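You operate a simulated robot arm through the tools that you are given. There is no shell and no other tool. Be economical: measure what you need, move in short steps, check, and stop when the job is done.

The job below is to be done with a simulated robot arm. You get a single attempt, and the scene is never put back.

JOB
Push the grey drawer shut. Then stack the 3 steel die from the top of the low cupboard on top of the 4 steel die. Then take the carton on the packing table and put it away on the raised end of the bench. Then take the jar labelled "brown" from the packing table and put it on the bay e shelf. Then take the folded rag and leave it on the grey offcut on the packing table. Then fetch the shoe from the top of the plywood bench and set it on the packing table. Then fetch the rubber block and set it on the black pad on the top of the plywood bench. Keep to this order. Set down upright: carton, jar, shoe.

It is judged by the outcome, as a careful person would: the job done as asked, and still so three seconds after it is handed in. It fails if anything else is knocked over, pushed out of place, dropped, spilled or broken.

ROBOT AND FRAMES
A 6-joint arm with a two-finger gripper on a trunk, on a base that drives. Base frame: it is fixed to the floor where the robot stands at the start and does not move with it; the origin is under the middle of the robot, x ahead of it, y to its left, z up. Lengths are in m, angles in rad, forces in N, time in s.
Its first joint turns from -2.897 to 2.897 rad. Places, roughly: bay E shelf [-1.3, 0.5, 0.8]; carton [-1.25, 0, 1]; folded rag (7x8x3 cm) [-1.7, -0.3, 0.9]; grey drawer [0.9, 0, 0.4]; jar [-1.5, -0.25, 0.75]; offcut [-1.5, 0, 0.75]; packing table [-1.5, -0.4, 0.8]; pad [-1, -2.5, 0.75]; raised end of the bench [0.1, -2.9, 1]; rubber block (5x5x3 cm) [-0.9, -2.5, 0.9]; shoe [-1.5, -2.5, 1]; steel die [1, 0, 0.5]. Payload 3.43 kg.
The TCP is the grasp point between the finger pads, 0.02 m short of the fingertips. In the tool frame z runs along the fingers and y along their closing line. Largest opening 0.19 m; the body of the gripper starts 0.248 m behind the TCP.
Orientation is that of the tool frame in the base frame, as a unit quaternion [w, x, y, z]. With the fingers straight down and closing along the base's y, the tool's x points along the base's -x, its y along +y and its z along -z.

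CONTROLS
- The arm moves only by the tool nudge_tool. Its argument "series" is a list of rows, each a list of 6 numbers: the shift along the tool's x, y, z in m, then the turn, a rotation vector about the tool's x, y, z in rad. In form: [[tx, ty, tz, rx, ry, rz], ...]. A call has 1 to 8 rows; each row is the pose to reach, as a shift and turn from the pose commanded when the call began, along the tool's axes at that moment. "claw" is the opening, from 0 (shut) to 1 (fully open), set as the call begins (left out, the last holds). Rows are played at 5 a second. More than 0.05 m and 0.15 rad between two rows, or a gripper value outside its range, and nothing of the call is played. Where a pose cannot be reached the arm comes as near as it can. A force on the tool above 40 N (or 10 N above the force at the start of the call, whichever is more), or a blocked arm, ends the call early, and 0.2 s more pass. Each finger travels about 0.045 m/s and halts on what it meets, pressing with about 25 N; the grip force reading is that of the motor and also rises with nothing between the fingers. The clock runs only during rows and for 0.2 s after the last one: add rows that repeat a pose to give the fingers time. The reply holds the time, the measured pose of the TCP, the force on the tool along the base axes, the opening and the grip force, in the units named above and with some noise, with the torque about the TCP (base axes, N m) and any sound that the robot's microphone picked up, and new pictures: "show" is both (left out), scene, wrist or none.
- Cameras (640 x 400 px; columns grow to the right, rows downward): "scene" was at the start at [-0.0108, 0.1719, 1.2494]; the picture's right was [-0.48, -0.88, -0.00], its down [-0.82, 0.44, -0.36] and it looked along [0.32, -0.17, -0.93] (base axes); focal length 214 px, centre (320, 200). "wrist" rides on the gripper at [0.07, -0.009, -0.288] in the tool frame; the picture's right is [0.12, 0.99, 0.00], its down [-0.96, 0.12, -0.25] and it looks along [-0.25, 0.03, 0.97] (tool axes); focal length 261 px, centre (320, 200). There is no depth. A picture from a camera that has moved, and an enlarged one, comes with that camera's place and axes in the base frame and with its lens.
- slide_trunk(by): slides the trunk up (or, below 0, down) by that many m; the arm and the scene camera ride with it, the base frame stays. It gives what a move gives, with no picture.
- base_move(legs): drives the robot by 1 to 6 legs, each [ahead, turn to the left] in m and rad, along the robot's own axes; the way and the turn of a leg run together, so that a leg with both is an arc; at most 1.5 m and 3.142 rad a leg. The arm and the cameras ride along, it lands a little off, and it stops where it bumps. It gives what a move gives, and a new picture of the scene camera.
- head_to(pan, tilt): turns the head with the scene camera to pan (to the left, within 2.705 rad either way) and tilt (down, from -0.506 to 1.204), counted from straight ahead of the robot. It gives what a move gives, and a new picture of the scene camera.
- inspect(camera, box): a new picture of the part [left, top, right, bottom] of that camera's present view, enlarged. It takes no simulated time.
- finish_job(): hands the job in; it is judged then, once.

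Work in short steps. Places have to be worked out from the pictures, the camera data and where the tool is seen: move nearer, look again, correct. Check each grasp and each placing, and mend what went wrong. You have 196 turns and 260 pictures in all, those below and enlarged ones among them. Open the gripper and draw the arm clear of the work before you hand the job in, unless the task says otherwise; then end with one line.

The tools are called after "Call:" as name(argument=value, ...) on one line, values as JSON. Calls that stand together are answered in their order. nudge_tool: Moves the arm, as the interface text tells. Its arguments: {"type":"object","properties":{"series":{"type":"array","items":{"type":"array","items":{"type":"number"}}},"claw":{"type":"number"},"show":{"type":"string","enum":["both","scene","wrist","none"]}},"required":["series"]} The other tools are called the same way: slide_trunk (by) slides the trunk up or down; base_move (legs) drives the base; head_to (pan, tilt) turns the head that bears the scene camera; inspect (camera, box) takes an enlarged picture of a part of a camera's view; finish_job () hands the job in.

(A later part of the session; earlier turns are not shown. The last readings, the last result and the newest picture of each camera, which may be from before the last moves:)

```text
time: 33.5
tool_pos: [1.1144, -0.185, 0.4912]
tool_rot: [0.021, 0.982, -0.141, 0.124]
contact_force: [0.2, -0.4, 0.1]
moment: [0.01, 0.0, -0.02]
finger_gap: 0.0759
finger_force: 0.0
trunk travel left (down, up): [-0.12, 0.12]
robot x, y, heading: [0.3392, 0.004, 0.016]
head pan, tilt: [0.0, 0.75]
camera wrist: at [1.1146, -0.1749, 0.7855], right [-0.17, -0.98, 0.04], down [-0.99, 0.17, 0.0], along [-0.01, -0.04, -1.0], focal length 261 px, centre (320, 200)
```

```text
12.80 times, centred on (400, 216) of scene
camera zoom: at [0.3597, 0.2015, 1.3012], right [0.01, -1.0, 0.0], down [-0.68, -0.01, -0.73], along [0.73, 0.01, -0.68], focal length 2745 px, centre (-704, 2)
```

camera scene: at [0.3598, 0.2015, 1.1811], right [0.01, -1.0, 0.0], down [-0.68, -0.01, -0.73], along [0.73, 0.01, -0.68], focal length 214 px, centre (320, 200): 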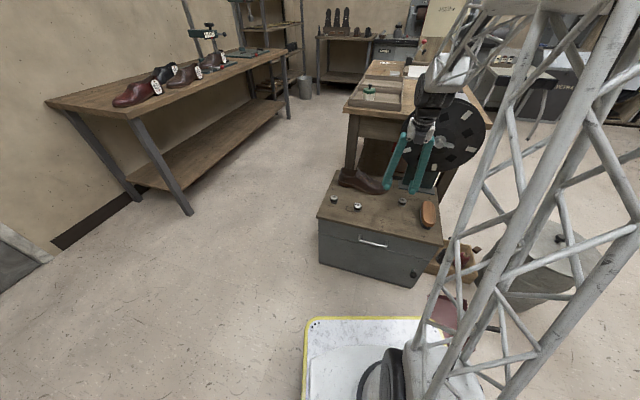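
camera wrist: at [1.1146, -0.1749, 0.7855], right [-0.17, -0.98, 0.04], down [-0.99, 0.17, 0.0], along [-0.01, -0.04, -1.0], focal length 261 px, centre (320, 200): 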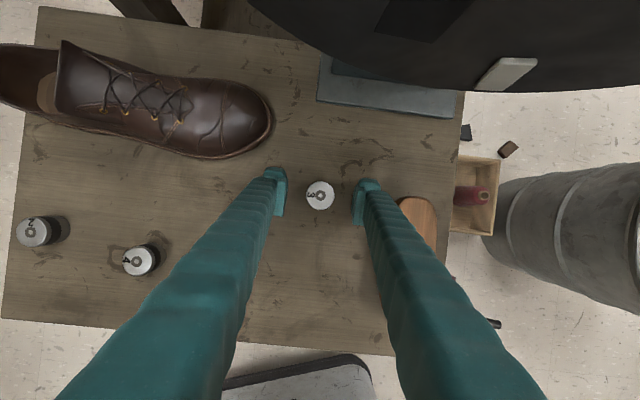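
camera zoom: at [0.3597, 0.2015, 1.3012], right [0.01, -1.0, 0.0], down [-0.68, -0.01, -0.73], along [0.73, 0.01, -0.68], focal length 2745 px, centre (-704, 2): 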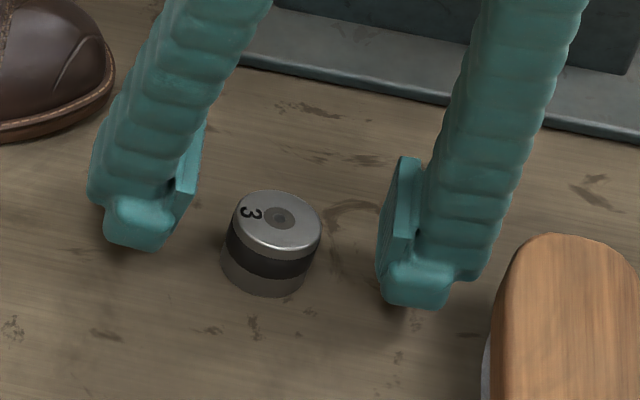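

Tips are about a centimetre above the top; I lower 8 mm more and close on the die.

Call:
nudge_tool(series=[[-0.001, 0, 0.004, 0, 0, 0], [-0.002, 0, 0.008, 0, 0, 0]], show="none")

Call:
nudge_tool(series=[[0, 0, 0, 0, 0, 0], [0, 0, 0, 0, 0, 0], [0, 0, 0, 0, 0, 0], [0, 0, 0, 0, 0, 0], [0, 0, 0, 0, 0, 0]], claw=0.0, show="wrist")

```text
time: 34.1
tool_pos: [1.1157, -0.1849, 0.4815]
tool_rot: [0.021, 0.982, -0.142, 0.124]
contact_force: [-0.2, 0.1, -0.4]
moment: [-0.03, 0.02, 0.01]
finger_gap: 0.076
finger_force: 0.0
trunk travel left (down, up): [-0.12, 0.12]
robot x, y, heading: [0.3388, 0.0017, 0.008]
head pan, tilt: [0.0, 0.75]
```

```text
time: 35.3
tool_pos: [1.1162, -0.1848, 0.4824]
tool_rot: [0.02, 0.982, -0.142, 0.124]
contact_force: [1.0, -0.3, 0.0]
moment: [-0.03, -0.03, 0.04]
finger_gap: 0.0327
finger_force: 24.6
trunk travel left (down, up): [-0.12, 0.12]
robot x, y, heading: [0.3413, -0.0011, 0.014]
head pan, tilt: [0.0, 0.75]
camera wrist: at [1.1151, -0.1751, 0.7771], right [-0.17, -0.98, 0.03], down [-0.99, 0.17, 0.0], along [-0.01, -0.03, -1.0], focal length 261 px, centre (320, 200)
```

wrist: 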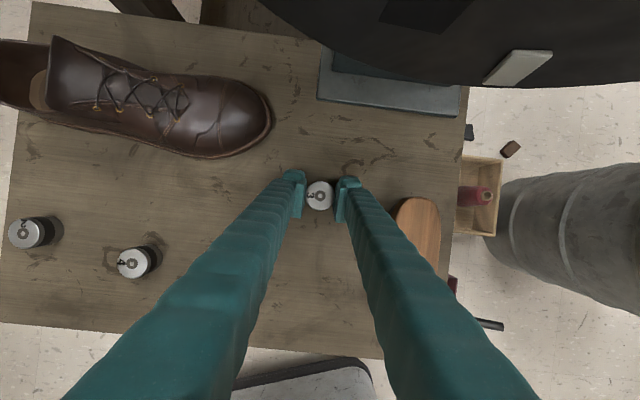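

Gripped (gap 33 mm). I lift 6 cm and move over toward die 4, staying in front of the shoe.

Call:
nudge_tool(series=[[0.005, 0, -0.02, 0, 0, 0], [0.01, 0, -0.04, 0, 0, 0], [0.015, 0, -0.058, 0, 0, 0], [-0.008, -0.035, -0.058, 0, 0, 0], [-0.03, -0.075, -0.058, 0, 0, 0], [-0.05, -0.115, -0.063, 0, 0, 0], [-0.07, -0.155, -0.068, 0, 0, 0]], show="wrist")

Call:
inspect(camera="wrist", box=[200, 130, 380, 242])

```text
time: 36.9
tool_pos: [1.0799, -0.0128, 0.5281]
tool_rot: [0.018, 0.982, -0.142, 0.125]
contact_force: [-0.4, 1.0, -1.6]
moment: [0.09, -0.01, 0.04]
finger_gap: 0.0324
finger_force: 24.3
trunk travel left (down, up): [-0.12, 0.12]
robot x, y, heading: [0.343, 0.0024, 0.013]
head pan, tilt: [0.0, 0.75]
camera wrist: at [1.0797, -0.0035, 0.8249], right [-0.17, -0.98, 0.03], down [-0.99, 0.17, 0.0], along [-0.01, -0.03, -1.0], focal length 261 px, centre (320, 200)
```

wrist: 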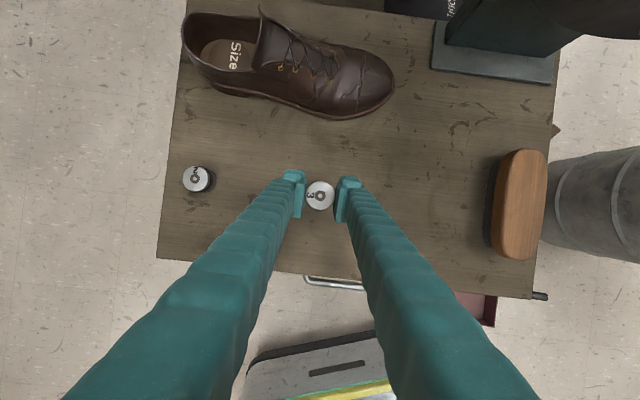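

```text
3.56 times, centred on (290, 186) of wrist
camera zoom: at [1.0797, -0.0035, 0.8249], right [-0.17, -0.98, 0.03], down [-0.99, 0.17, 0.0], along [-0.01, -0.03, -1.0], focal length 927 px, centre (427, 250)
```

zoom: 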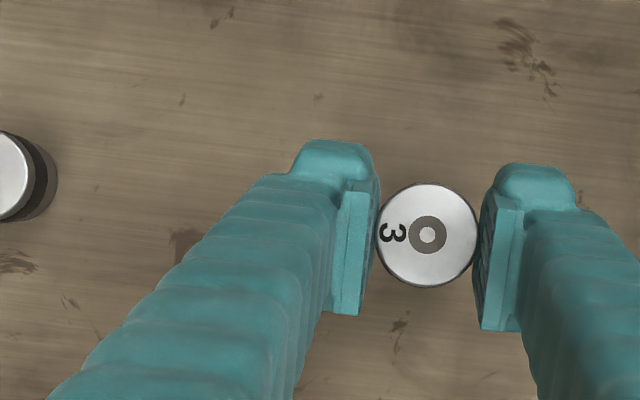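

The die is held level, about 2 mm ahead of the TCP. I raise slightly and go over die 4 at about (1.080, 0.030).

Call:
nudge_tool(series=[[0.004, 0, -0.0179, 0, 0, 0], [-0.004, -0.02, -0.0179, 0, 0, 0], [-0.0094, -0.0401, -0.0179, 0, 0, 0], [-0.0094, -0.0401, -0.0179, 0, 0, 0]], show="wrist")

Call:
inspect(camera="wrist", box=[270, 155, 370, 217])

Call:
inspect(camera="scene", box=[320, 190, 400, 240])

```text
time: 37.9
tool_pos: [1.0756, 0.0288, 0.5428]
tool_rot: [0.018, 0.982, -0.142, 0.124]
contact_force: [0.0, -0.4, -3.2]
moment: [-0.01, 0.0, -0.01]
finger_gap: 0.0326
finger_force: 25.4
trunk travel left (down, up): [-0.12, 0.12]
robot x, y, heading: [0.3395, 0.0012, 0.011]
head pan, tilt: [0.0, 0.75]
camera wrist: at [1.0755, 0.0383, 0.8393], right [-0.17, -0.98, 0.03], down [-0.99, 0.17, 0.0], along [-0.01, -0.03, -1.0], focal length 261 px, centre (320, 200)
```

wrist: 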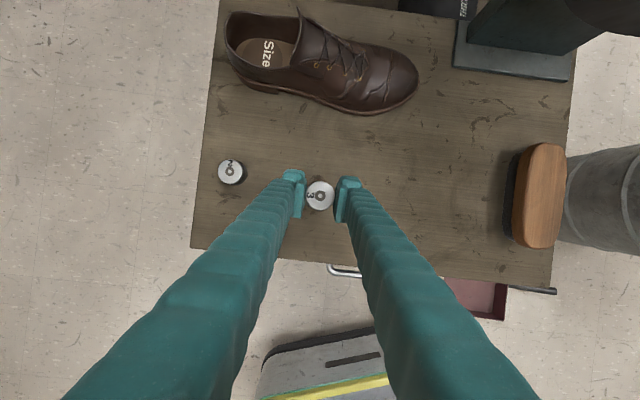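

```text
6.40 times, centred on (320, 186) of wrist
camera zoom: at [1.0755, 0.0383, 0.8393], right [-0.17, -0.98, 0.03], down [-0.99, 0.17, 0.0], along [-0.01, -0.03, -1.0], focal length 1668 px, centre (320, 290)
```

zoom: 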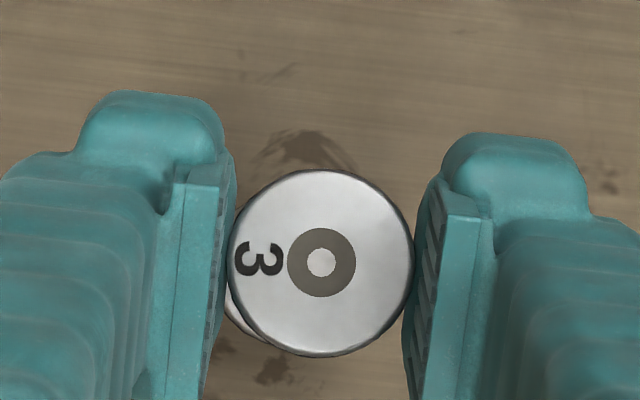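

```text
8.00 times, centred on (360, 215) of scene
camera zoom: at [0.3599, 0.2015, 1.3011], right [0.01, -1.0, 0.0], down [-0.68, -0.01, -0.73], along [0.73, 0.01, -0.68], focal length 1716 px, centre (0, 80)
```

zoom: 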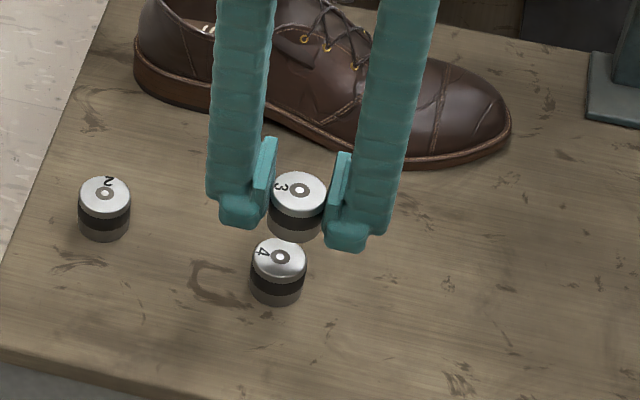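

Comparing both views, I need about (-1, +3) mm. I correct and lower to just above die 4.

Call:
nudge_tool(series=[[-0.0016, -0.0026, 0.0, 0, 0, 0], [-0.0044, -0.0026, 0.0105, 0, 0, 0], [-0.0072, -0.0026, 0.0209, 0, 0, 0], [-0.0072, -0.0026, 0.0209, 0, 0, 0]], show="none")

Call:
inspect(camera="scene", box=[335, 200, 375, 225])

Call:
inspect(camera="wrist", box=[270, 155, 370, 217])

```text
time: 38.9
tool_pos: [1.0772, 0.0329, 0.5207]
tool_rot: [0.018, 0.982, -0.141, 0.124]
contact_force: [-0.3, 0.2, -1.7]
moment: [-0.03, -0.02, -0.01]
finger_gap: 0.0328
finger_force: 25.3
trunk travel left (down, up): [-0.12, 0.12]
robot x, y, heading: [0.3384, 0.0025, 0.01]
head pan, tilt: [0.0, 0.75]
```

```text
16.00 times, centred on (355, 212) of scene
camera zoom: at [0.3598, 0.2016, 1.3011], right [0.01, -1.0, 0.0], down [-0.68, -0.01, -0.73], along [0.73, 0.01, -0.68], focal length 3432 px, centre (-240, 0)
```

zoom: 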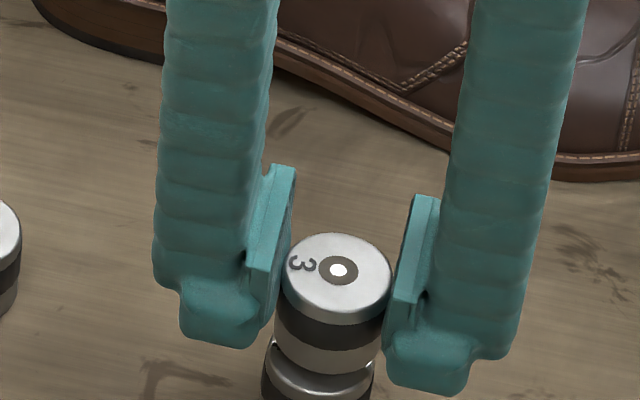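

```text
6.40 times, centred on (320, 186) of wrist
camera zoom: at [1.0759, 0.0422, 0.8165], right [-0.17, -0.98, 0.03], down [-0.99, 0.17, 0.0], along [-0.01, -0.03, -1.0], focal length 1668 px, centre (320, 290)
```

zoom: 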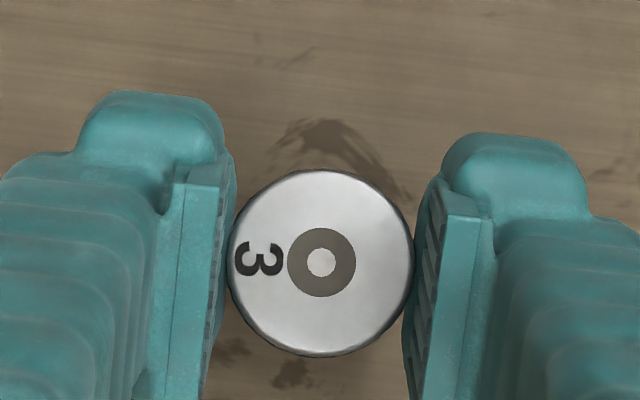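

Call:
inspect(camera="scene", box=[335, 208, 375, 233])

```text
16.00 times, centred on (355, 220) of scene
camera zoom: at [0.3598, 0.2016, 1.3011], right [0.01, -1.0, 0.0], down [-0.68, -0.01, -0.73], along [0.73, 0.01, -0.68], focal length 3432 px, centre (-240, -128)
```

zoom: 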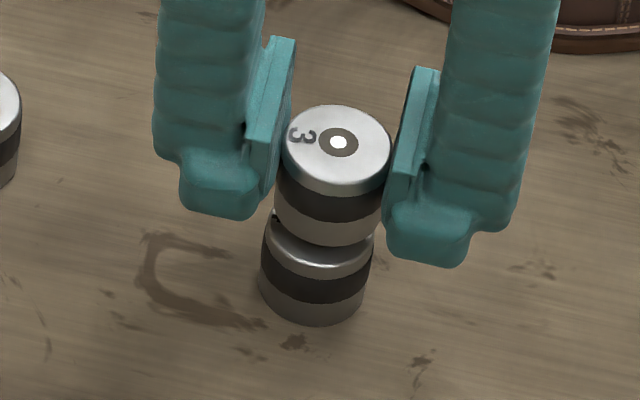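

Die height is about 22 mm, remaining gap about 13 mm. I shift 2.5 mm toward the robot and lower 11 mm.

Call:
nudge_tool(series=[[-0.0026, 0.0001, 0.001, 0, 0, 0], [-0.0039, 0.0002, 0.0055, 0, 0, 0], [-0.0052, 0.0002, 0.0101, 0, 0, 0], [-0.0052, 0.0002, 0.0101, 0, 0, 0]], show="none")

Call:
inspect(camera="scene", box=[335, 208, 375, 233])

```text
time: 39.9
tool_pos: [1.0738, 0.0353, 0.5112]
tool_rot: [0.018, 0.982, -0.141, 0.125]
contact_force: [-0.1, -0.9, 9.0]
moment: [0.0, -0.02, -0.02]
finger_gap: 0.0327
finger_force: 24.8
trunk travel left (down, up): [-0.12, 0.12]
robot x, y, heading: [0.3393, 0.0023, 0.012]
head pan, tilt: [0.0, 0.75]
```

```text
16.00 times, centred on (355, 220) of scene
camera zoom: at [0.3595, 0.2015, 1.3013], right [0.01, -1.0, 0.0], down [-0.68, -0.01, -0.73], along [0.73, 0.01, -0.68], focal length 3432 px, centre (-240, -128)
```

zoom: 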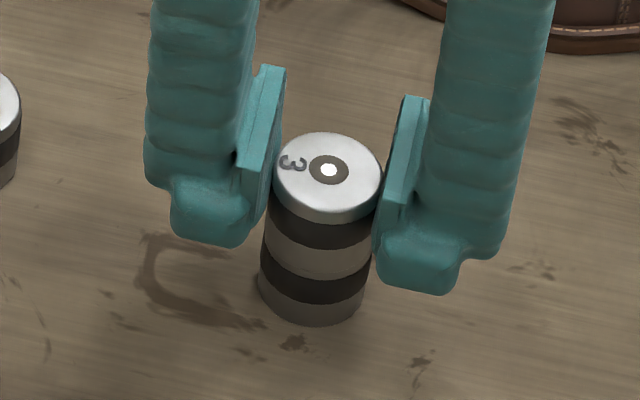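

Contact (9 N) and stack aligned. I release and check.

Call:
nudge_tool(series=[[0, 0, 0, 0, 0, 0], [0, 0, 0, 0, 0, 0], [0, 0, 0, 0, 0, 0], [0, 0, 0, 0, 0, 0]], claw=0.35, show="none")

Call:
inspect(camera="scene", box=[335, 208, 375, 233])

Call:
inspect(camera="wrist", box=[270, 155, 370, 217])

```text
time: 40.9
tool_pos: [1.0739, 0.0348, 0.5111]
tool_rot: [0.018, 0.982, -0.142, 0.124]
contact_force: [0.0, 0.0, -1.0]
moment: [-0.02, 0.0, 0.03]
finger_gap: 0.0666
finger_force: 0.0
trunk travel left (down, up): [-0.12, 0.12]
robot x, y, heading: [0.3359, 0.0036, 0.02]
head pan, tilt: [0.0, 0.75]
```

```text
16.00 times, centred on (355, 220) of scene
camera zoom: at [0.3598, 0.2015, 1.3011], right [0.01, -1.0, 0.0], down [-0.68, -0.01, -0.73], along [0.73, 0.01, -0.68], focal length 3432 px, centre (-240, -128)
```

zoom: 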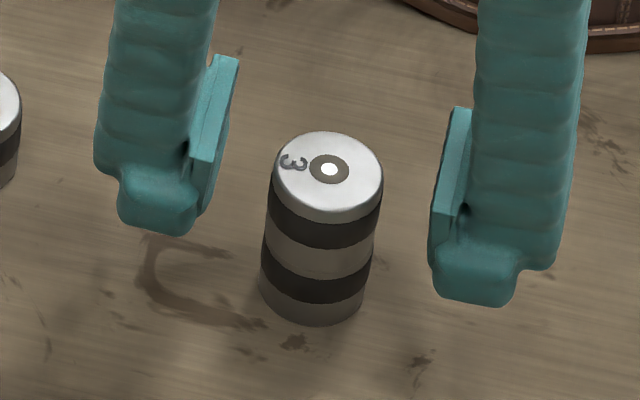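

```text
6.40 times, centred on (320, 186) of wrist
camera zoom: at [1.0729, 0.0442, 0.8064], right [-0.17, -0.98, 0.03], down [-0.99, 0.17, 0.0], along [-0.01, -0.03, -1.0], focal length 1668 px, centre (320, 290)
```

zoom: 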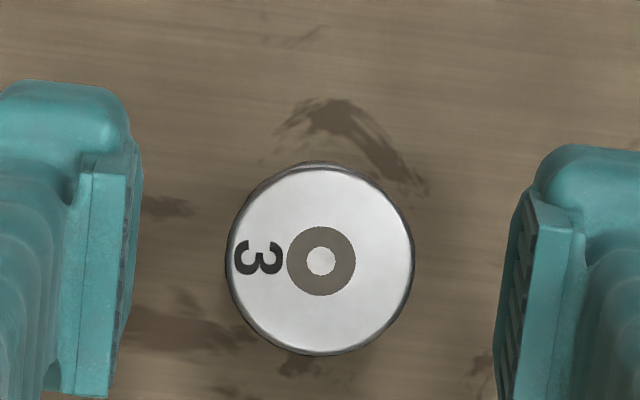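

Stack stands well. I lift straight up, un-tilt, then back off.

Call:
nudge_tool(series=[[0.0113, 0, -0.0436, 0, 0, 0], [0.0226, 0, -0.0872, 0, 0, 0], [0.0339, 0, -0.1308, 0, -0.05, 0], [0.0452, 0, -0.1744, 0, -0.1, 0], [0.0565, 0, -0.218, 0, -0.15, 0], [0.0678, 0, -0.2616, 0, -0.2, 0], [0.0791, 0, -0.3052, 0, -0.25, 0], [0.0904, 0, -0.3488, 0, -0.25, 0]], show="none")

Call:
base_move(legs=[[-0.35, 0]])

Call:
inspect(camera="scene", box=[290, 130, 450, 230])

```text
time: 42.7
tool_pos: [1.076, 0.0319, 0.8688]
tool_rot: [0.001, 0.99, -0.143, 0.0]
contact_force: [0.8, -0.6, -1.4]
moment: [0.02, 0.1, 0.0]
finger_gap: 0.0666
finger_force: 0.1
trunk travel left (down, up): [-0.12, 0.12]
robot x, y, heading: [0.3401, 0.0024, 0.011]
head pan, tilt: [0.0, 0.75]
```

```text
time: 44.9
tool_pos: [0.7389, 0.0267, 0.8698]
tool_rot: [0.0, 0.989, -0.145, 0.001]
contact_force: [0.6, 0.6, 0.1]
moment: [-0.01, -0.01, 0.0]
finger_gap: 0.0664
finger_force: 0.2
trunk travel left (down, up): [-0.12, 0.12]
robot x, y, heading: [0.0037, -0.001, 0.008]
head pan, tilt: [0.0, 0.75]
camera scene: at [0.0249, 0.1979, 1.3011], right [0.01, -1.0, 0.0], down [-0.68, -0.01, -0.73], along [0.73, 0.01, -0.68], focal length 214 px, centre (320, 200)
```

scene: 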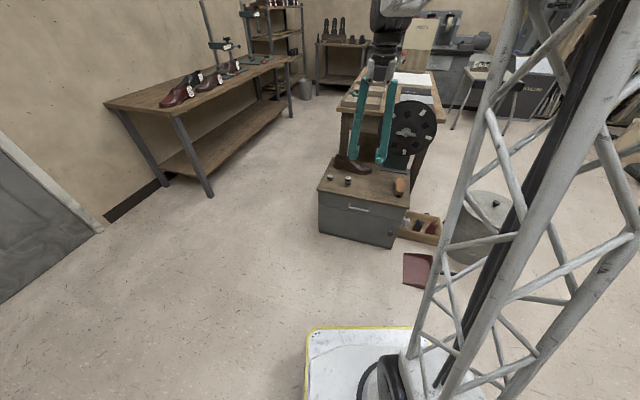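

```text
4.00 times, centred on (370, 180) of scene
camera zoom: at [0.0249, 0.1979, 1.3011], right [0.01, -1.0, 0.0], down [-0.68, -0.01, -0.73], along [0.73, 0.01, -0.68], focal length 858 px, centre (120, 280)
```

zoom: 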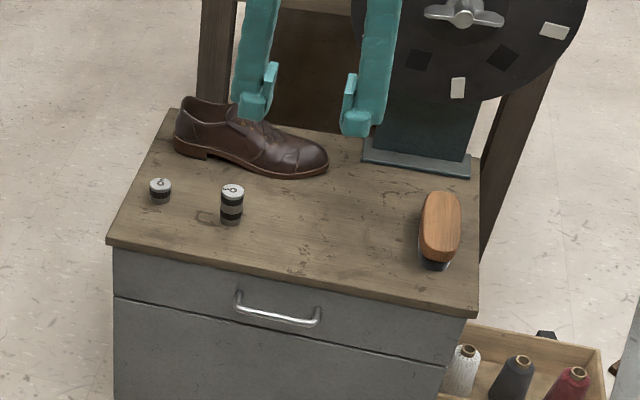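

Stack and drawer are good. Now I survey behind the robot with the head before turning.

Call:
head_to(pan=2.6, tilt=0.45)

Call:
head_to(pan=-2.6, tilt=0.45)

Call:
head_to(pan=-1.8, tilt=0.35)

```text
time: 47.2
tool_pos: [0.7384, 0.0263, 0.87]
tool_rot: [0.0, 0.989, -0.145, 0.002]
contact_force: [-0.1, -0.3, -0.3]
moment: [-0.02, 0.01, 0.04]
finger_gap: 0.0666
finger_force: 0.2
trunk travel left (down, up): [-0.12, 0.12]
robot x, y, heading: [0.0009, -0.0046, 0.014]
head pan, tilt: [2.601, 0.45]
camera scene: at [-0.1372, 0.2438, 1.3276], right [0.51, 0.86, 0.0], down [0.37, -0.22, -0.9], along [-0.78, 0.46, -0.44], focal length 214 px, centre (320, 200)
```

scene: 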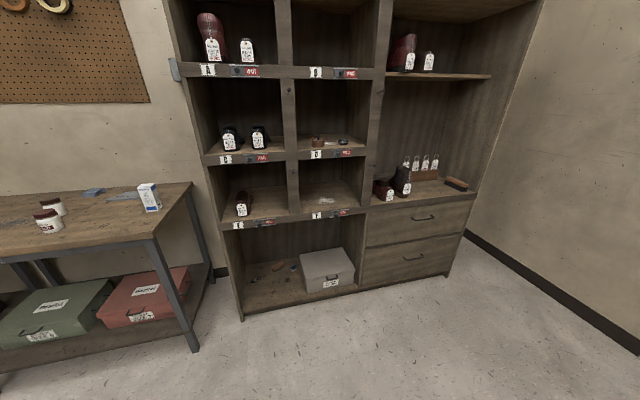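

```text
time: 51.3
tool_pos: [0.7389, 0.0255, 0.8686]
tool_rot: [0.001, 0.989, -0.145, 0.002]
contact_force: [-0.7, 0.0, 0.4]
moment: [0.02, 0.04, 0.01]
finger_gap: 0.0665
finger_force: 0.0
trunk travel left (down, up): [-0.12, 0.12]
robot x, y, heading: [0.0026, -0.0015, 0.004]
head pan, tilt: [-2.601, 0.45]
camera scene: at [-0.1364, 0.1491, 1.3276], right [-0.52, 0.85, 0.0], down [0.37, 0.23, -0.9], along [-0.77, -0.47, -0.44], focal length 214 px, centre (320, 200)
```

scene: 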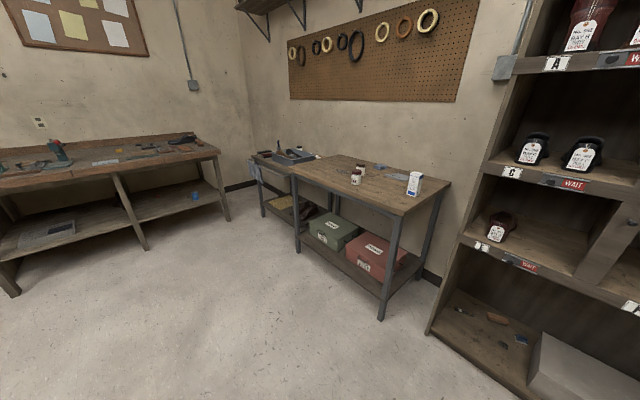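

```text
time: 52.4
tool_pos: [0.7384, 0.0269, 0.8694]
tool_rot: [0.0, 0.989, -0.145, 0.002]
contact_force: [-0.3, 0.4, -0.6]
moment: [0.0, 0.0, 0.0]
finger_gap: 0.0666
finger_force: 0.1
trunk travel left (down, up): [-0.12, 0.12]
robot x, y, heading: [0.0049, -0.0019, 0.01]
head pan, tilt: [-1.799, 0.351]
camera scene: at [-0.0784, 0.1063, 1.3368], right [-0.98, 0.22, 0.0], down [0.08, 0.34, -0.94], along [-0.21, -0.92, -0.34], focal length 214 px, centre (320, 200)
```

scene: 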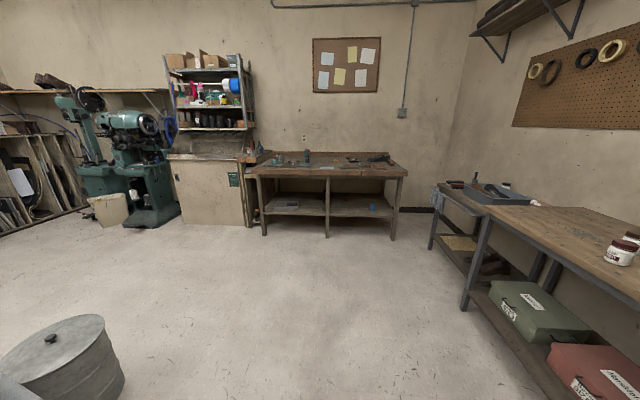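

Call:
head_to(pan=2.6, tilt=0.45)

Call:
inspect(camera="scene", box=[180, 30, 380, 240])

Call:
inspect(camera="scene", box=[0, 165, 200, 265])

```text
time: 55.9
tool_pos: [0.7394, 0.0253, 0.8697]
tool_rot: [0.001, 0.989, -0.145, 0.001]
contact_force: [-0.5, 0.5, -0.1]
moment: [0.03, 0.01, 0.0]
finger_gap: 0.0664
finger_force: 0.0
trunk travel left (down, up): [-0.12, 0.12]
robot x, y, heading: [0.0041, -0.0069, 0.01]
head pan, tilt: [2.601, 0.45]
camera scene: at [-0.1372, 0.2438, 1.3276], right [0.51, 0.86, 0.0], down [0.37, -0.22, -0.9], along [-0.78, 0.46, -0.44], focal length 214 px, centre (320, 200)
```

scene: 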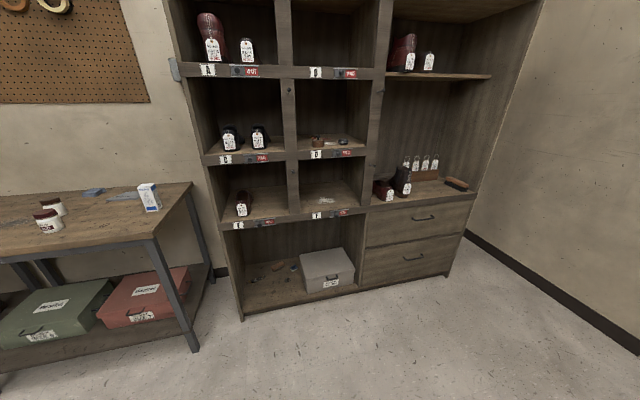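

```text
1.90 times, centred on (280, 135) of scene
camera zoom: at [-0.1372, 0.2438, 1.3276], right [0.51, 0.86, 0.0], down [0.37, -0.22, -0.9], along [-0.78, 0.46, -0.44], focal length 408 px, centre (396, 324)
```

zoom: 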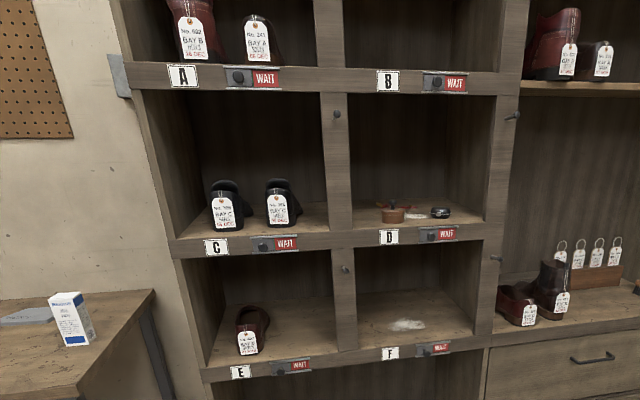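

```text
3.20 times, centred on (100, 215) of scene
camera zoom: at [-0.1372, 0.2438, 1.3276], right [0.51, 0.86, 0.0], down [0.37, -0.22, -0.9], along [-0.78, 0.46, -0.44], focal length 686 px, centre (1024, 152)
```

zoom: 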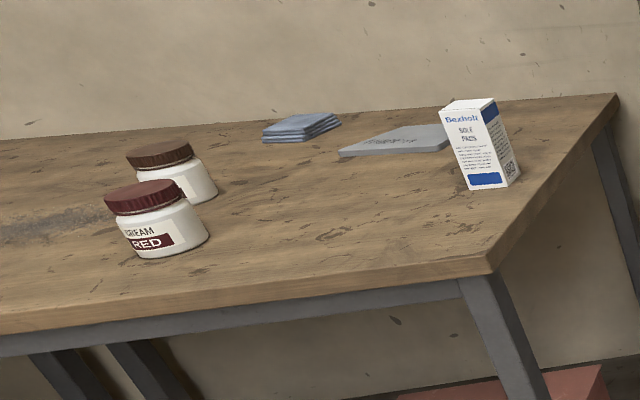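

Bay E is the bottom-left bay (a tagged shoe is in it already). The carton is the "Sole Pads" box; the brown jar is behind the red one. I turn to face the packing table.

Call:
base_move(legs=[[0, 2.92]])

Call:
head_to(pan=0.0, tilt=0.55)

```text
time: 63.5
tool_pos: [-0.7152, 0.1588, 0.8704]
tool_rot: [0.0, 0.27, 0.963, 0.0]
contact_force: [0.7, -0.1, 0.4]
moment: [0.01, -0.02, -0.01]
finger_gap: 0.0667
finger_force: 0.1
trunk travel left (down, up): [-0.12, 0.12]
robot x, y, heading: [0.003, 0.0004, 2.896]
head pan, tilt: [2.601, 0.45]
camera scene: at [0.0779, -0.2734, 1.3276], right [-0.71, -0.71, 0.0], down [-0.31, 0.31, -0.9], along [0.63, -0.64, -0.44], focal length 214 px, centre (320, 200)
```

scene: 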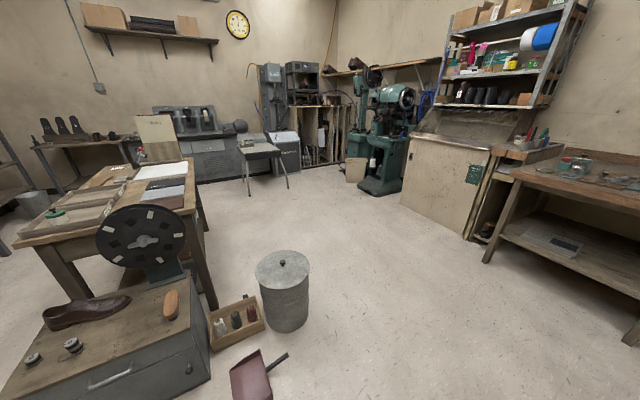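

```text
time: 65.8
tool_pos: [-0.7162, 0.1592, 0.87]
tool_rot: [-0.001, 0.27, 0.963, 0.0]
contact_force: [-0.8, 0.6, -0.6]
moment: [0.0, 0.01, -0.02]
finger_gap: 0.0667
finger_force: 0.1
trunk travel left (down, up): [-0.12, 0.12]
robot x, y, heading: [0.004, -0.0035, 2.892]
head pan, tilt: [0.0, 0.55]
camera scene: at [-0.074, -0.1863, 1.3185], right [0.24, 0.97, 0.0], down [0.51, -0.13, -0.85], along [-0.83, 0.21, -0.52], focal length 214 px, centre (320, 200)
```

scene: 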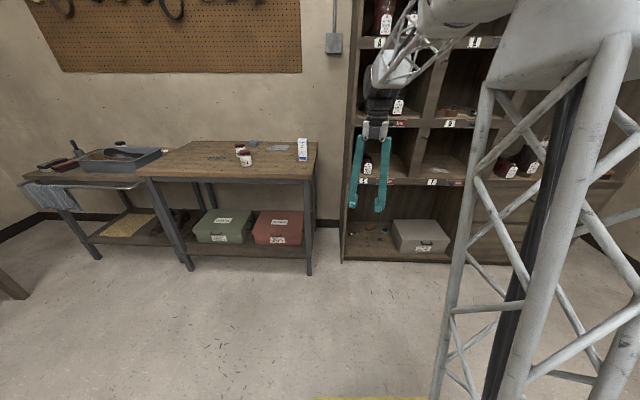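

Call:
inspect(camera="scene", box=[200, 120, 330, 200])

Call:
inspect(camera="scene", box=[330, 90, 470, 200])

```text
4.92 times, centred on (265, 160) of scene
camera zoom: at [-0.074, -0.1863, 1.3185], right [0.24, 0.97, 0.0], down [0.51, -0.13, -0.85], along [-0.83, 0.21, -0.52], focal length 1056 px, centre (591, 397)
```

zoom: 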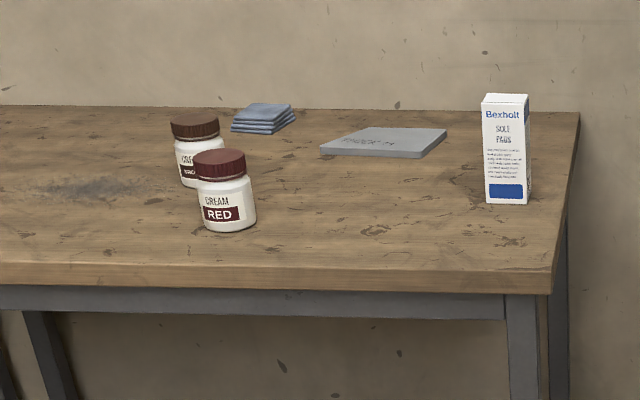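

```text
3.64 times, centred on (400, 145) of scene
camera zoom: at [-0.074, -0.1863, 1.3185], right [0.24, 0.97, 0.0], down [0.51, -0.13, -0.85], along [-0.83, 0.21, -0.52], focal length 780 px, centre (29, 400)
```

zoom: 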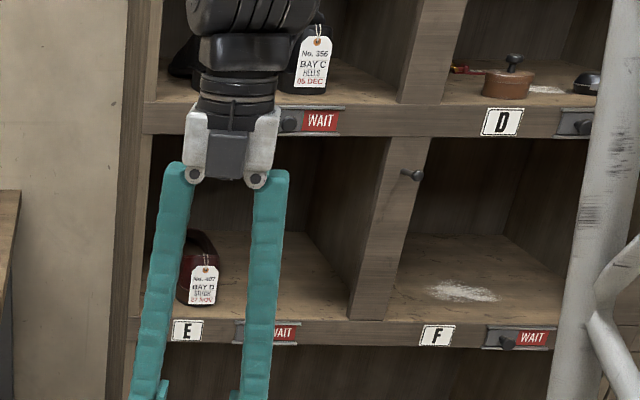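

Triangulating: table top z≈0.847, carton at about (-1.31, 0.02), 0.12 m tall, roughly square to my heading. I raise and swing the tool left/up (clear of the shelf) before driving in.

Call:
nudge_tool(series=[[-0.0053, -0.0351, -0.0337, 0, 0, -0.0356], [-0.0106, -0.0702, -0.0675, 0, 0, -0.071], [-0.0159, -0.1054, -0.101, 0, 0, -0.107], [-0.0212, -0.1405, -0.135, 0, 0, -0.1425], [-0.0264, -0.1756, -0.169, 0, 0, -0.178], [-0.0317, -0.2107, -0.2025, 0, 0, -0.214], [-0.037, -0.2459, -0.236, 0, 0, -0.249], [-0.0423, -0.281, -0.27, 0, 0, -0.285]], claw=0.8, show="none")

Call:
base_move(legs=[[0.5, 0]])

```text
time: 67.6
tool_pos: [-0.8288, -0.1076, 1.1396]
tool_rot: [0.0, 0.13, 0.991, 0.001]
contact_force: [-0.6, 0.3, 0.3]
moment: [-0.13, 0.09, -0.03]
finger_gap: 0.152
finger_force: 0.1
trunk travel left (down, up): [-0.12, 0.12]
robot x, y, heading: [0.0039, 0.0017, 2.892]
head pan, tilt: [0.0, 0.55]
```

```text
time: 70.6
tool_pos: [-1.3188, 0.0186, 1.1393]
tool_rot: [0.0, 0.132, 0.991, 0.001]
contact_force: [-0.2, 0.1, -1.2]
moment: [-0.02, 0.02, 0.03]
finger_gap: 0.152
finger_force: 0.0
trunk travel left (down, up): [-0.12, 0.12]
robot x, y, heading: [-0.4861, 0.1231, 2.9]
head pan, tilt: [0.0, 0.55]
camera scene: at [-0.5653, -0.0618, 1.3185], right [0.25, 0.97, 0.0], down [0.51, -0.13, -0.85], along [-0.83, 0.21, -0.52], focal length 214 px, centre (320, 200)
```

scene: 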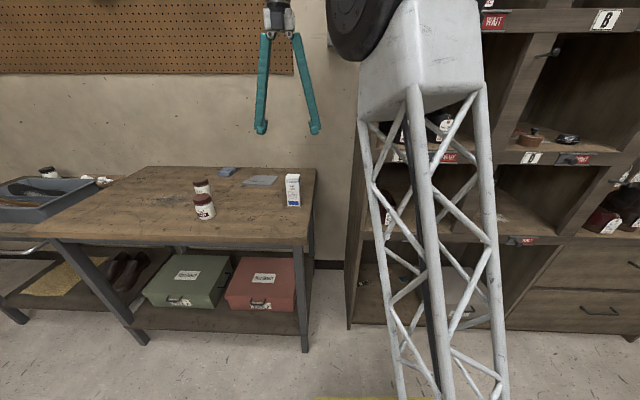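

Now the wrist view of the table.

Call:
nudge_tool(series=[[0, 0, 0, 0, 0, 0]], show="wrist")

Call:
inspect(camera="scene", box=[170, 155, 330, 255])

```text
time: 71.0
tool_pos: [-1.3203, 0.0177, 1.1382]
tool_rot: [0.0, 0.13, 0.991, 0.0]
contact_force: [1.0, -0.1, 0.3]
moment: [-0.01, 0.0, 0.05]
finger_gap: 0.152
finger_force: 0.1
trunk travel left (down, up): [-0.12, 0.12]
robot x, y, heading: [-0.4875, 0.1254, 2.893]
head pan, tilt: [0.0, 0.55]
camera wrist: at [-1.3897, 0.0279, 1.4266], right [0.14, 0.99, 0.0], down [0.96, -0.14, 0.25], along [0.24, -0.03, -0.97], focal length 261 px, centre (320, 200)
```

wrist: 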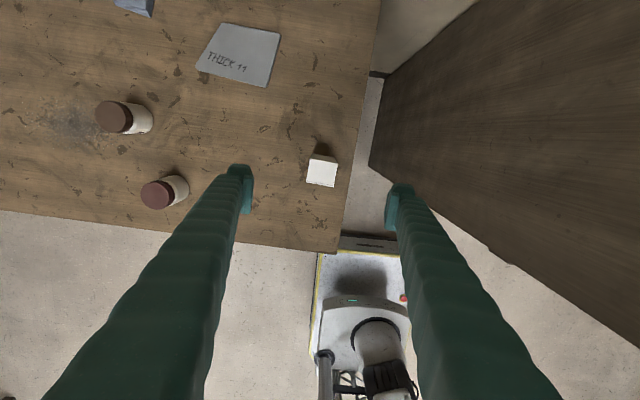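

```text
4.00 times, centred on (250, 205) of scene
camera zoom: at [-0.5653, -0.0618, 1.3185], right [0.25, 0.97, 0.0], down [0.51, -0.13, -0.85], along [-0.83, 0.21, -0.52], focal length 858 px, centre (600, 180)
```

zoom: 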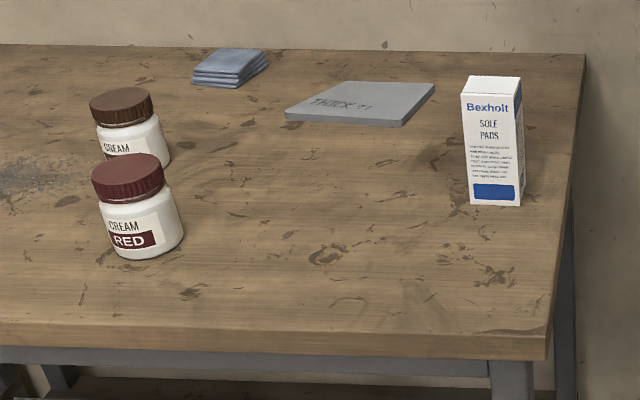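

The carton is centred under the tool and square with it. I descend to mid-height and close.

Call:
nudge_tool(series=[[0.005, 0.003, 0.047, 0, 0, 0], [0.005, 0.003, 0.094, 0, 0, 0], [0.005, 0.003, 0.141, 0, 0, 0], [0.005, 0.003, 0.188, 0, 0, 0], [0.005, 0.003, 0.23, 0, 0, 0]], claw=0.6, show="wrist")

Call:
nudge_tool(series=[[0, 0, 0, 0, 0, 0], [0, 0, 0, 0, 0, 0], [0, 0, 0, 0, 0, 0], [0, 0, 0, 0, 0, 0], [0, 0, 0, 0, 0, 0], [0, 0, 0, 0, 0, 0]], claw=0.2, show="wrist")

```text
time: 72.2
tool_pos: [-1.3236, 0.0224, 0.9073]
tool_rot: [-0.001, 0.132, 0.991, 0.001]
contact_force: [0.1, -0.4, 1.0]
moment: [-0.04, 0.04, 0.0]
finger_gap: 0.1142
finger_force: 0.2
trunk travel left (down, up): [-0.12, 0.12]
robot x, y, heading: [-0.4882, 0.1203, 2.892]
head pan, tilt: [0.0, 0.55]
camera wrist: at [-1.3934, 0.0316, 1.1949], right [0.14, 0.99, 0.0], down [0.96, -0.14, 0.25], along [0.24, -0.03, -0.97], focal length 261 px, centre (320, 200)
```

wrist: 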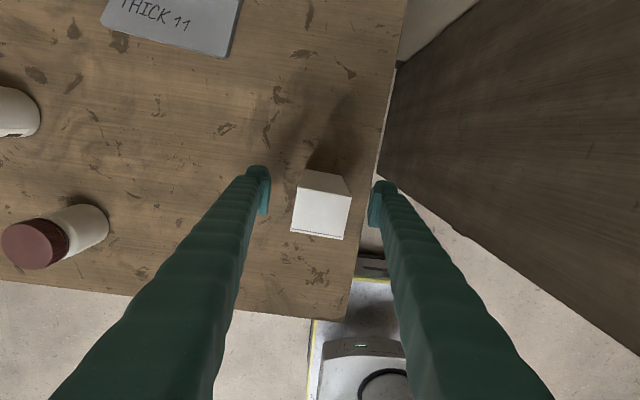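

```text
time: 73.6
tool_pos: [-1.3246, 0.0222, 0.9064]
tool_rot: [-0.001, 0.131, 0.991, 0.001]
contact_force: [0.2, 0.3, 0.9]
moment: [-0.04, -0.02, 0.0]
finger_gap: 0.051
finger_force: 24.8
trunk travel left (down, up): [-0.12, 0.12]
robot x, y, heading: [-0.4887, 0.1228, 2.894]
head pan, tilt: [0.0, 0.55]
camera wrist: at [-1.3938, 0.0316, 1.1949], right [0.14, 0.99, 0.0], down [0.96, -0.14, 0.25], along [0.24, -0.03, -0.97], focal length 261 px, centre (320, 200)
```

wrist: 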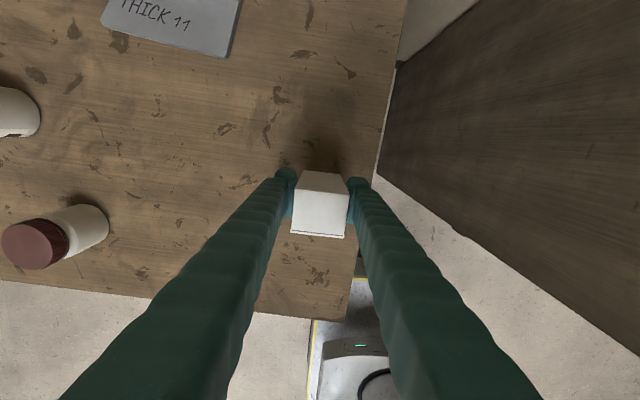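

Carton gripped (51 mm). I lift it, back away, and look at the bench side.

Call:
nudge_tool(series=[[0, 0, -0.04, 0, 0, 0], [0, 0, -0.085, 0, 0, 0], [0, 0, -0.13, 0, 0, 0], [0, 0, -0.175, 0, 0, 0], [0, 0, -0.22, 0, 0, 0]], show="none")

Call:
base_move(legs=[[-0.55, 0]])

Call:
head_to(pan=1.7, tilt=0.35)

Call:
inspect(camera="scene", box=[160, 80, 420, 240])

```text
time: 74.8
tool_pos: [-1.3225, 0.0236, 1.1283]
tool_rot: [0.0, 0.131, 0.991, 0.002]
contact_force: [0.2, -0.5, -1.0]
moment: [0.01, 0.01, 0.04]
finger_gap: 0.0508
finger_force: 24.7
trunk travel left (down, up): [-0.12, 0.12]
robot x, y, heading: [-0.4851, 0.1223, 2.891]
head pan, tilt: [0.0, 0.55]
```

```text
time: 78.0
tool_pos: [-0.7756, -0.1199, 1.1273]
tool_rot: [0.0, 0.127, 0.992, 0.002]
contact_force: [0.8, 0.8, -1.0]
moment: [0.0, 0.0, 0.02]
finger_gap: 0.0508
finger_force: 25.3
trunk travel left (down, up): [-0.12, 0.12]
robot x, y, heading: [0.0553, -0.0155, 2.899]
head pan, tilt: [0.0, 0.55]
camera scene: at [-0.0187, -0.1994, 1.3185], right [0.24, 0.97, 0.0], down [0.51, -0.13, -0.85], along [-0.83, 0.21, -0.52], focal length 214 px, centre (320, 200)
```

scene: 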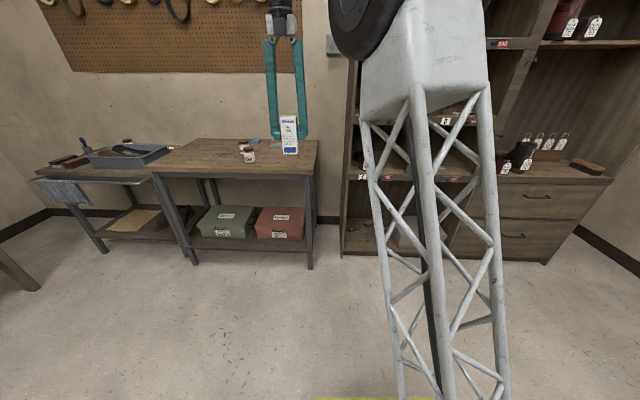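

```text
time: 79.7
tool_pos: [-0.777, -0.1194, 1.1286]
tool_rot: [0.0, 0.128, 0.992, 0.001]
contact_force: [0.3, -0.5, -0.7]
moment: [0.05, 0.01, 0.0]
finger_gap: 0.0508
finger_force: 25.3
trunk travel left (down, up): [-0.12, 0.12]
robot x, y, heading: [0.0591, -0.0119, 2.902]
head pan, tilt: [1.7, 0.351]
camera scene: at [0.0579, -0.3135, 1.3367], right [-0.99, 0.11, 0.0], down [0.04, 0.34, -0.94], along [-0.11, -0.93, -0.34], focal length 214 px, centre (320, 200)
```

scene: 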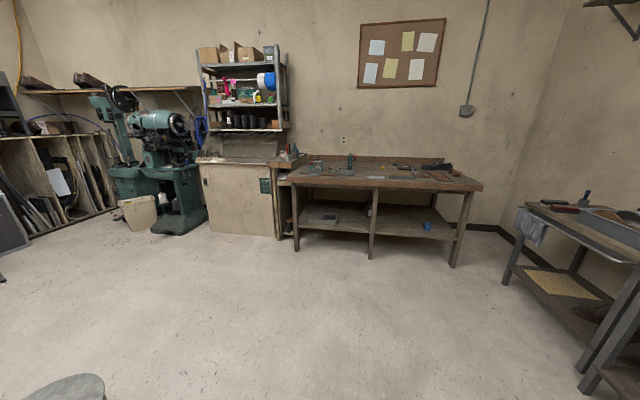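

```text
2.46 times, centred on (290, 160) of scene
camera zoom: at [0.0579, -0.3135, 1.3367], right [-0.99, 0.11, 0.0], down [0.04, 0.34, -0.94], along [-0.11, -0.93, -0.34], focal length 528 px, centre (394, 298)
```

zoom: 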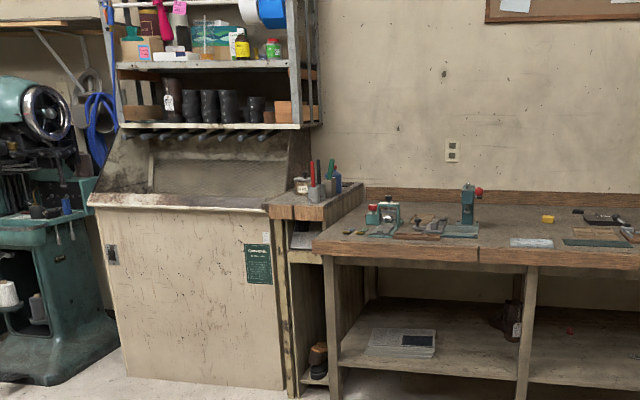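

The raised end is the small step at the left end of the plywood bench. I turn and drive partway towards it, then look.

Call:
base_move(legs=[[0, 1.937], [1.2, 0], [0, -0.4]])

Call:
head_to(pan=0.2, tilt=0.45)

Call:
inspect(camera="scene", box=[200, 100, 440, 250])

```text
time: 92.0
tool_pos: [0.2911, -2.053, 1.1282]
tool_rot: [-0.001, -0.598, 0.802, 0.0]
contact_force: [0.8, -0.7, 0.0]
moment: [0.02, -0.01, -0.01]
finger_gap: 0.0509
finger_force: 25.0
trunk travel left (down, up): [-0.12, 0.12]
robot x, y, heading: [0.2133, -1.2161, -1.844]
head pan, tilt: [1.7, 0.351]
camera scene: at [0.5124, -1.2259, 1.3367], right [-0.14, -0.99, 0.0], down [-0.34, 0.05, -0.94], along [0.93, -0.14, -0.34], focal length 214 px, centre (320, 200)
```

scene: 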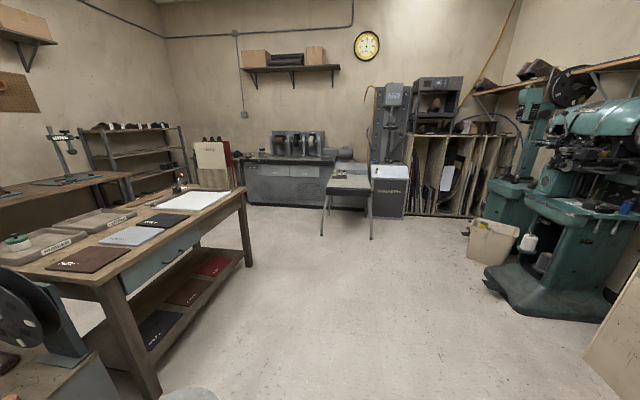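

```text
time: 93.6
tool_pos: [0.2923, -2.0536, 1.1282]
tool_rot: [-0.001, -0.598, 0.801, 0.0]
contact_force: [0.5, 0.4, -0.4]
moment: [0.02, 0.0, 0.0]
finger_gap: 0.0508
finger_force: 24.9
trunk travel left (down, up): [-0.12, 0.12]
robot x, y, heading: [0.2107, -1.2171, -1.849]
head pan, tilt: [0.201, 0.45]
camera scene: at [0.4136, -1.3042, 1.3275], right [-1.0, 0.07, 0.0], down [0.03, 0.43, -0.9], along [-0.07, -0.9, -0.44], focal length 214 px, centre (320, 200)
```

scene: 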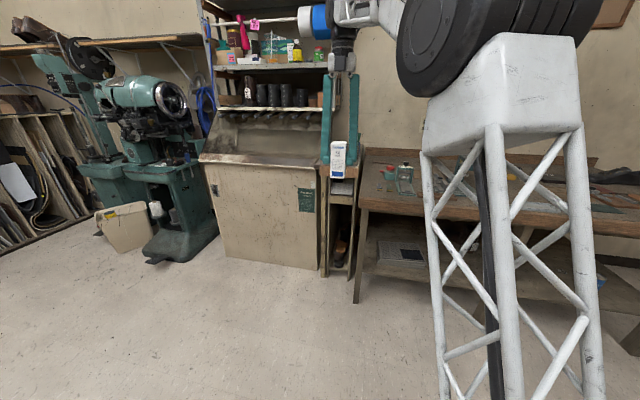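

```text
2.67 times, centred on (320, 175) of scene
camera zoom: at [0.4136, -1.3042, 1.3275], right [-1.0, 0.07, 0.0], down [0.03, 0.43, -0.9], along [-0.07, -0.9, -0.44], focal length 572 px, centre (320, 267)
```

zoom: 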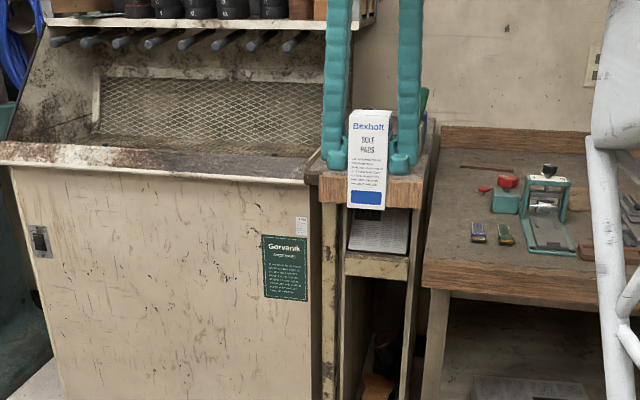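

Raised end top is about z≈0.97 around (0.2, -2.55). I raise the carton 10 cm, drive 0.35 m closer and look down with the wrist camera.

Call:
nudge_tool(series=[[0, 0, -0.05, 0, 0, 0], [0, 0, -0.1, 0, 0, 0]], show="none")

Call:
base_move(legs=[[0.33, 0]])

Call:
nudge_tool(series=[[0, 0, 0, 0, 0, 0]], show="wrist")

```text
time: 94.2
tool_pos: [0.2963, -2.0457, 1.2209]
tool_rot: [-0.004, -0.599, 0.801, -0.003]
contact_force: [0.1, 0.5, -0.2]
moment: [-0.07, 0.0, -0.03]
finger_gap: 0.0511
finger_force: 25.1
out of reach, approached as far as the arm can: row 2
trunk travel left (down, up): [-0.12, 0.12]
robot x, y, heading: [0.211, -1.2177, -1.844]
head pan, tilt: [0.201, 0.45]
```

```text
time: 96.4
tool_pos: [0.2132, -2.3631, 1.22]
tool_rot: [-0.003, -0.601, 0.799, -0.003]
contact_force: [1.5, 0.0, -0.5]
moment: [-0.01, 0.04, 0.02]
finger_gap: 0.0509
finger_force: 24.6
trunk travel left (down, up): [-0.12, 0.12]
robot x, y, heading: [0.1248, -1.533, -1.841]
head pan, tilt: [0.201, 0.45]
camera scene: at [0.326, -1.6204, 1.3275], right [-1.0, 0.07, 0.0], down [0.03, 0.43, -0.9], along [-0.06, -0.9, -0.44], focal length 214 px, centre (320, 200)
```

scene: 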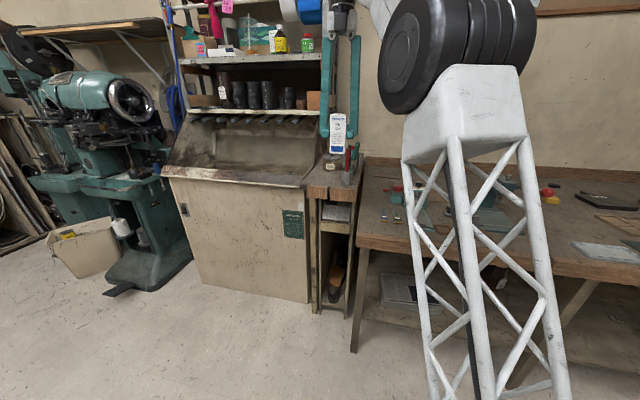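

```text
time: 96.8
tool_pos: [0.2125, -2.364, 1.2195]
tool_rot: [-0.003, -0.601, 0.8, -0.003]
contact_force: [-1.0, -0.7, -1.4]
moment: [-0.01, -0.05, 0.01]
finger_gap: 0.0507
finger_force: 25.5
trunk travel left (down, up): [-0.12, 0.12]
robot x, y, heading: [0.1257, -1.5335, -1.842]
head pan, tilt: [0.201, 0.45]
camera wrist: at [0.2016, -2.4317, 1.5073], right [-0.99, 0.16, 0.0], down [0.16, 0.96, 0.24], along [0.04, 0.24, -0.97], focal length 261 px, centre (320, 200)
```

wrist: 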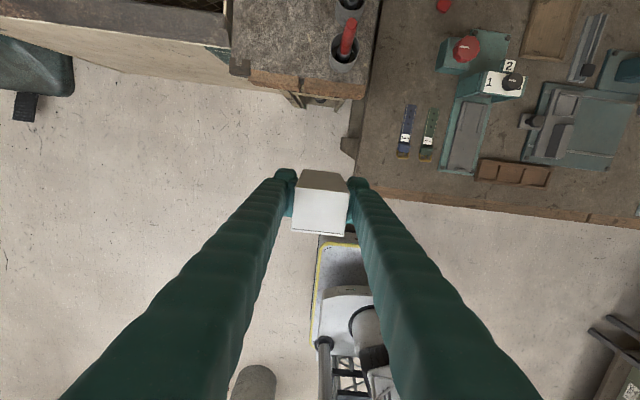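

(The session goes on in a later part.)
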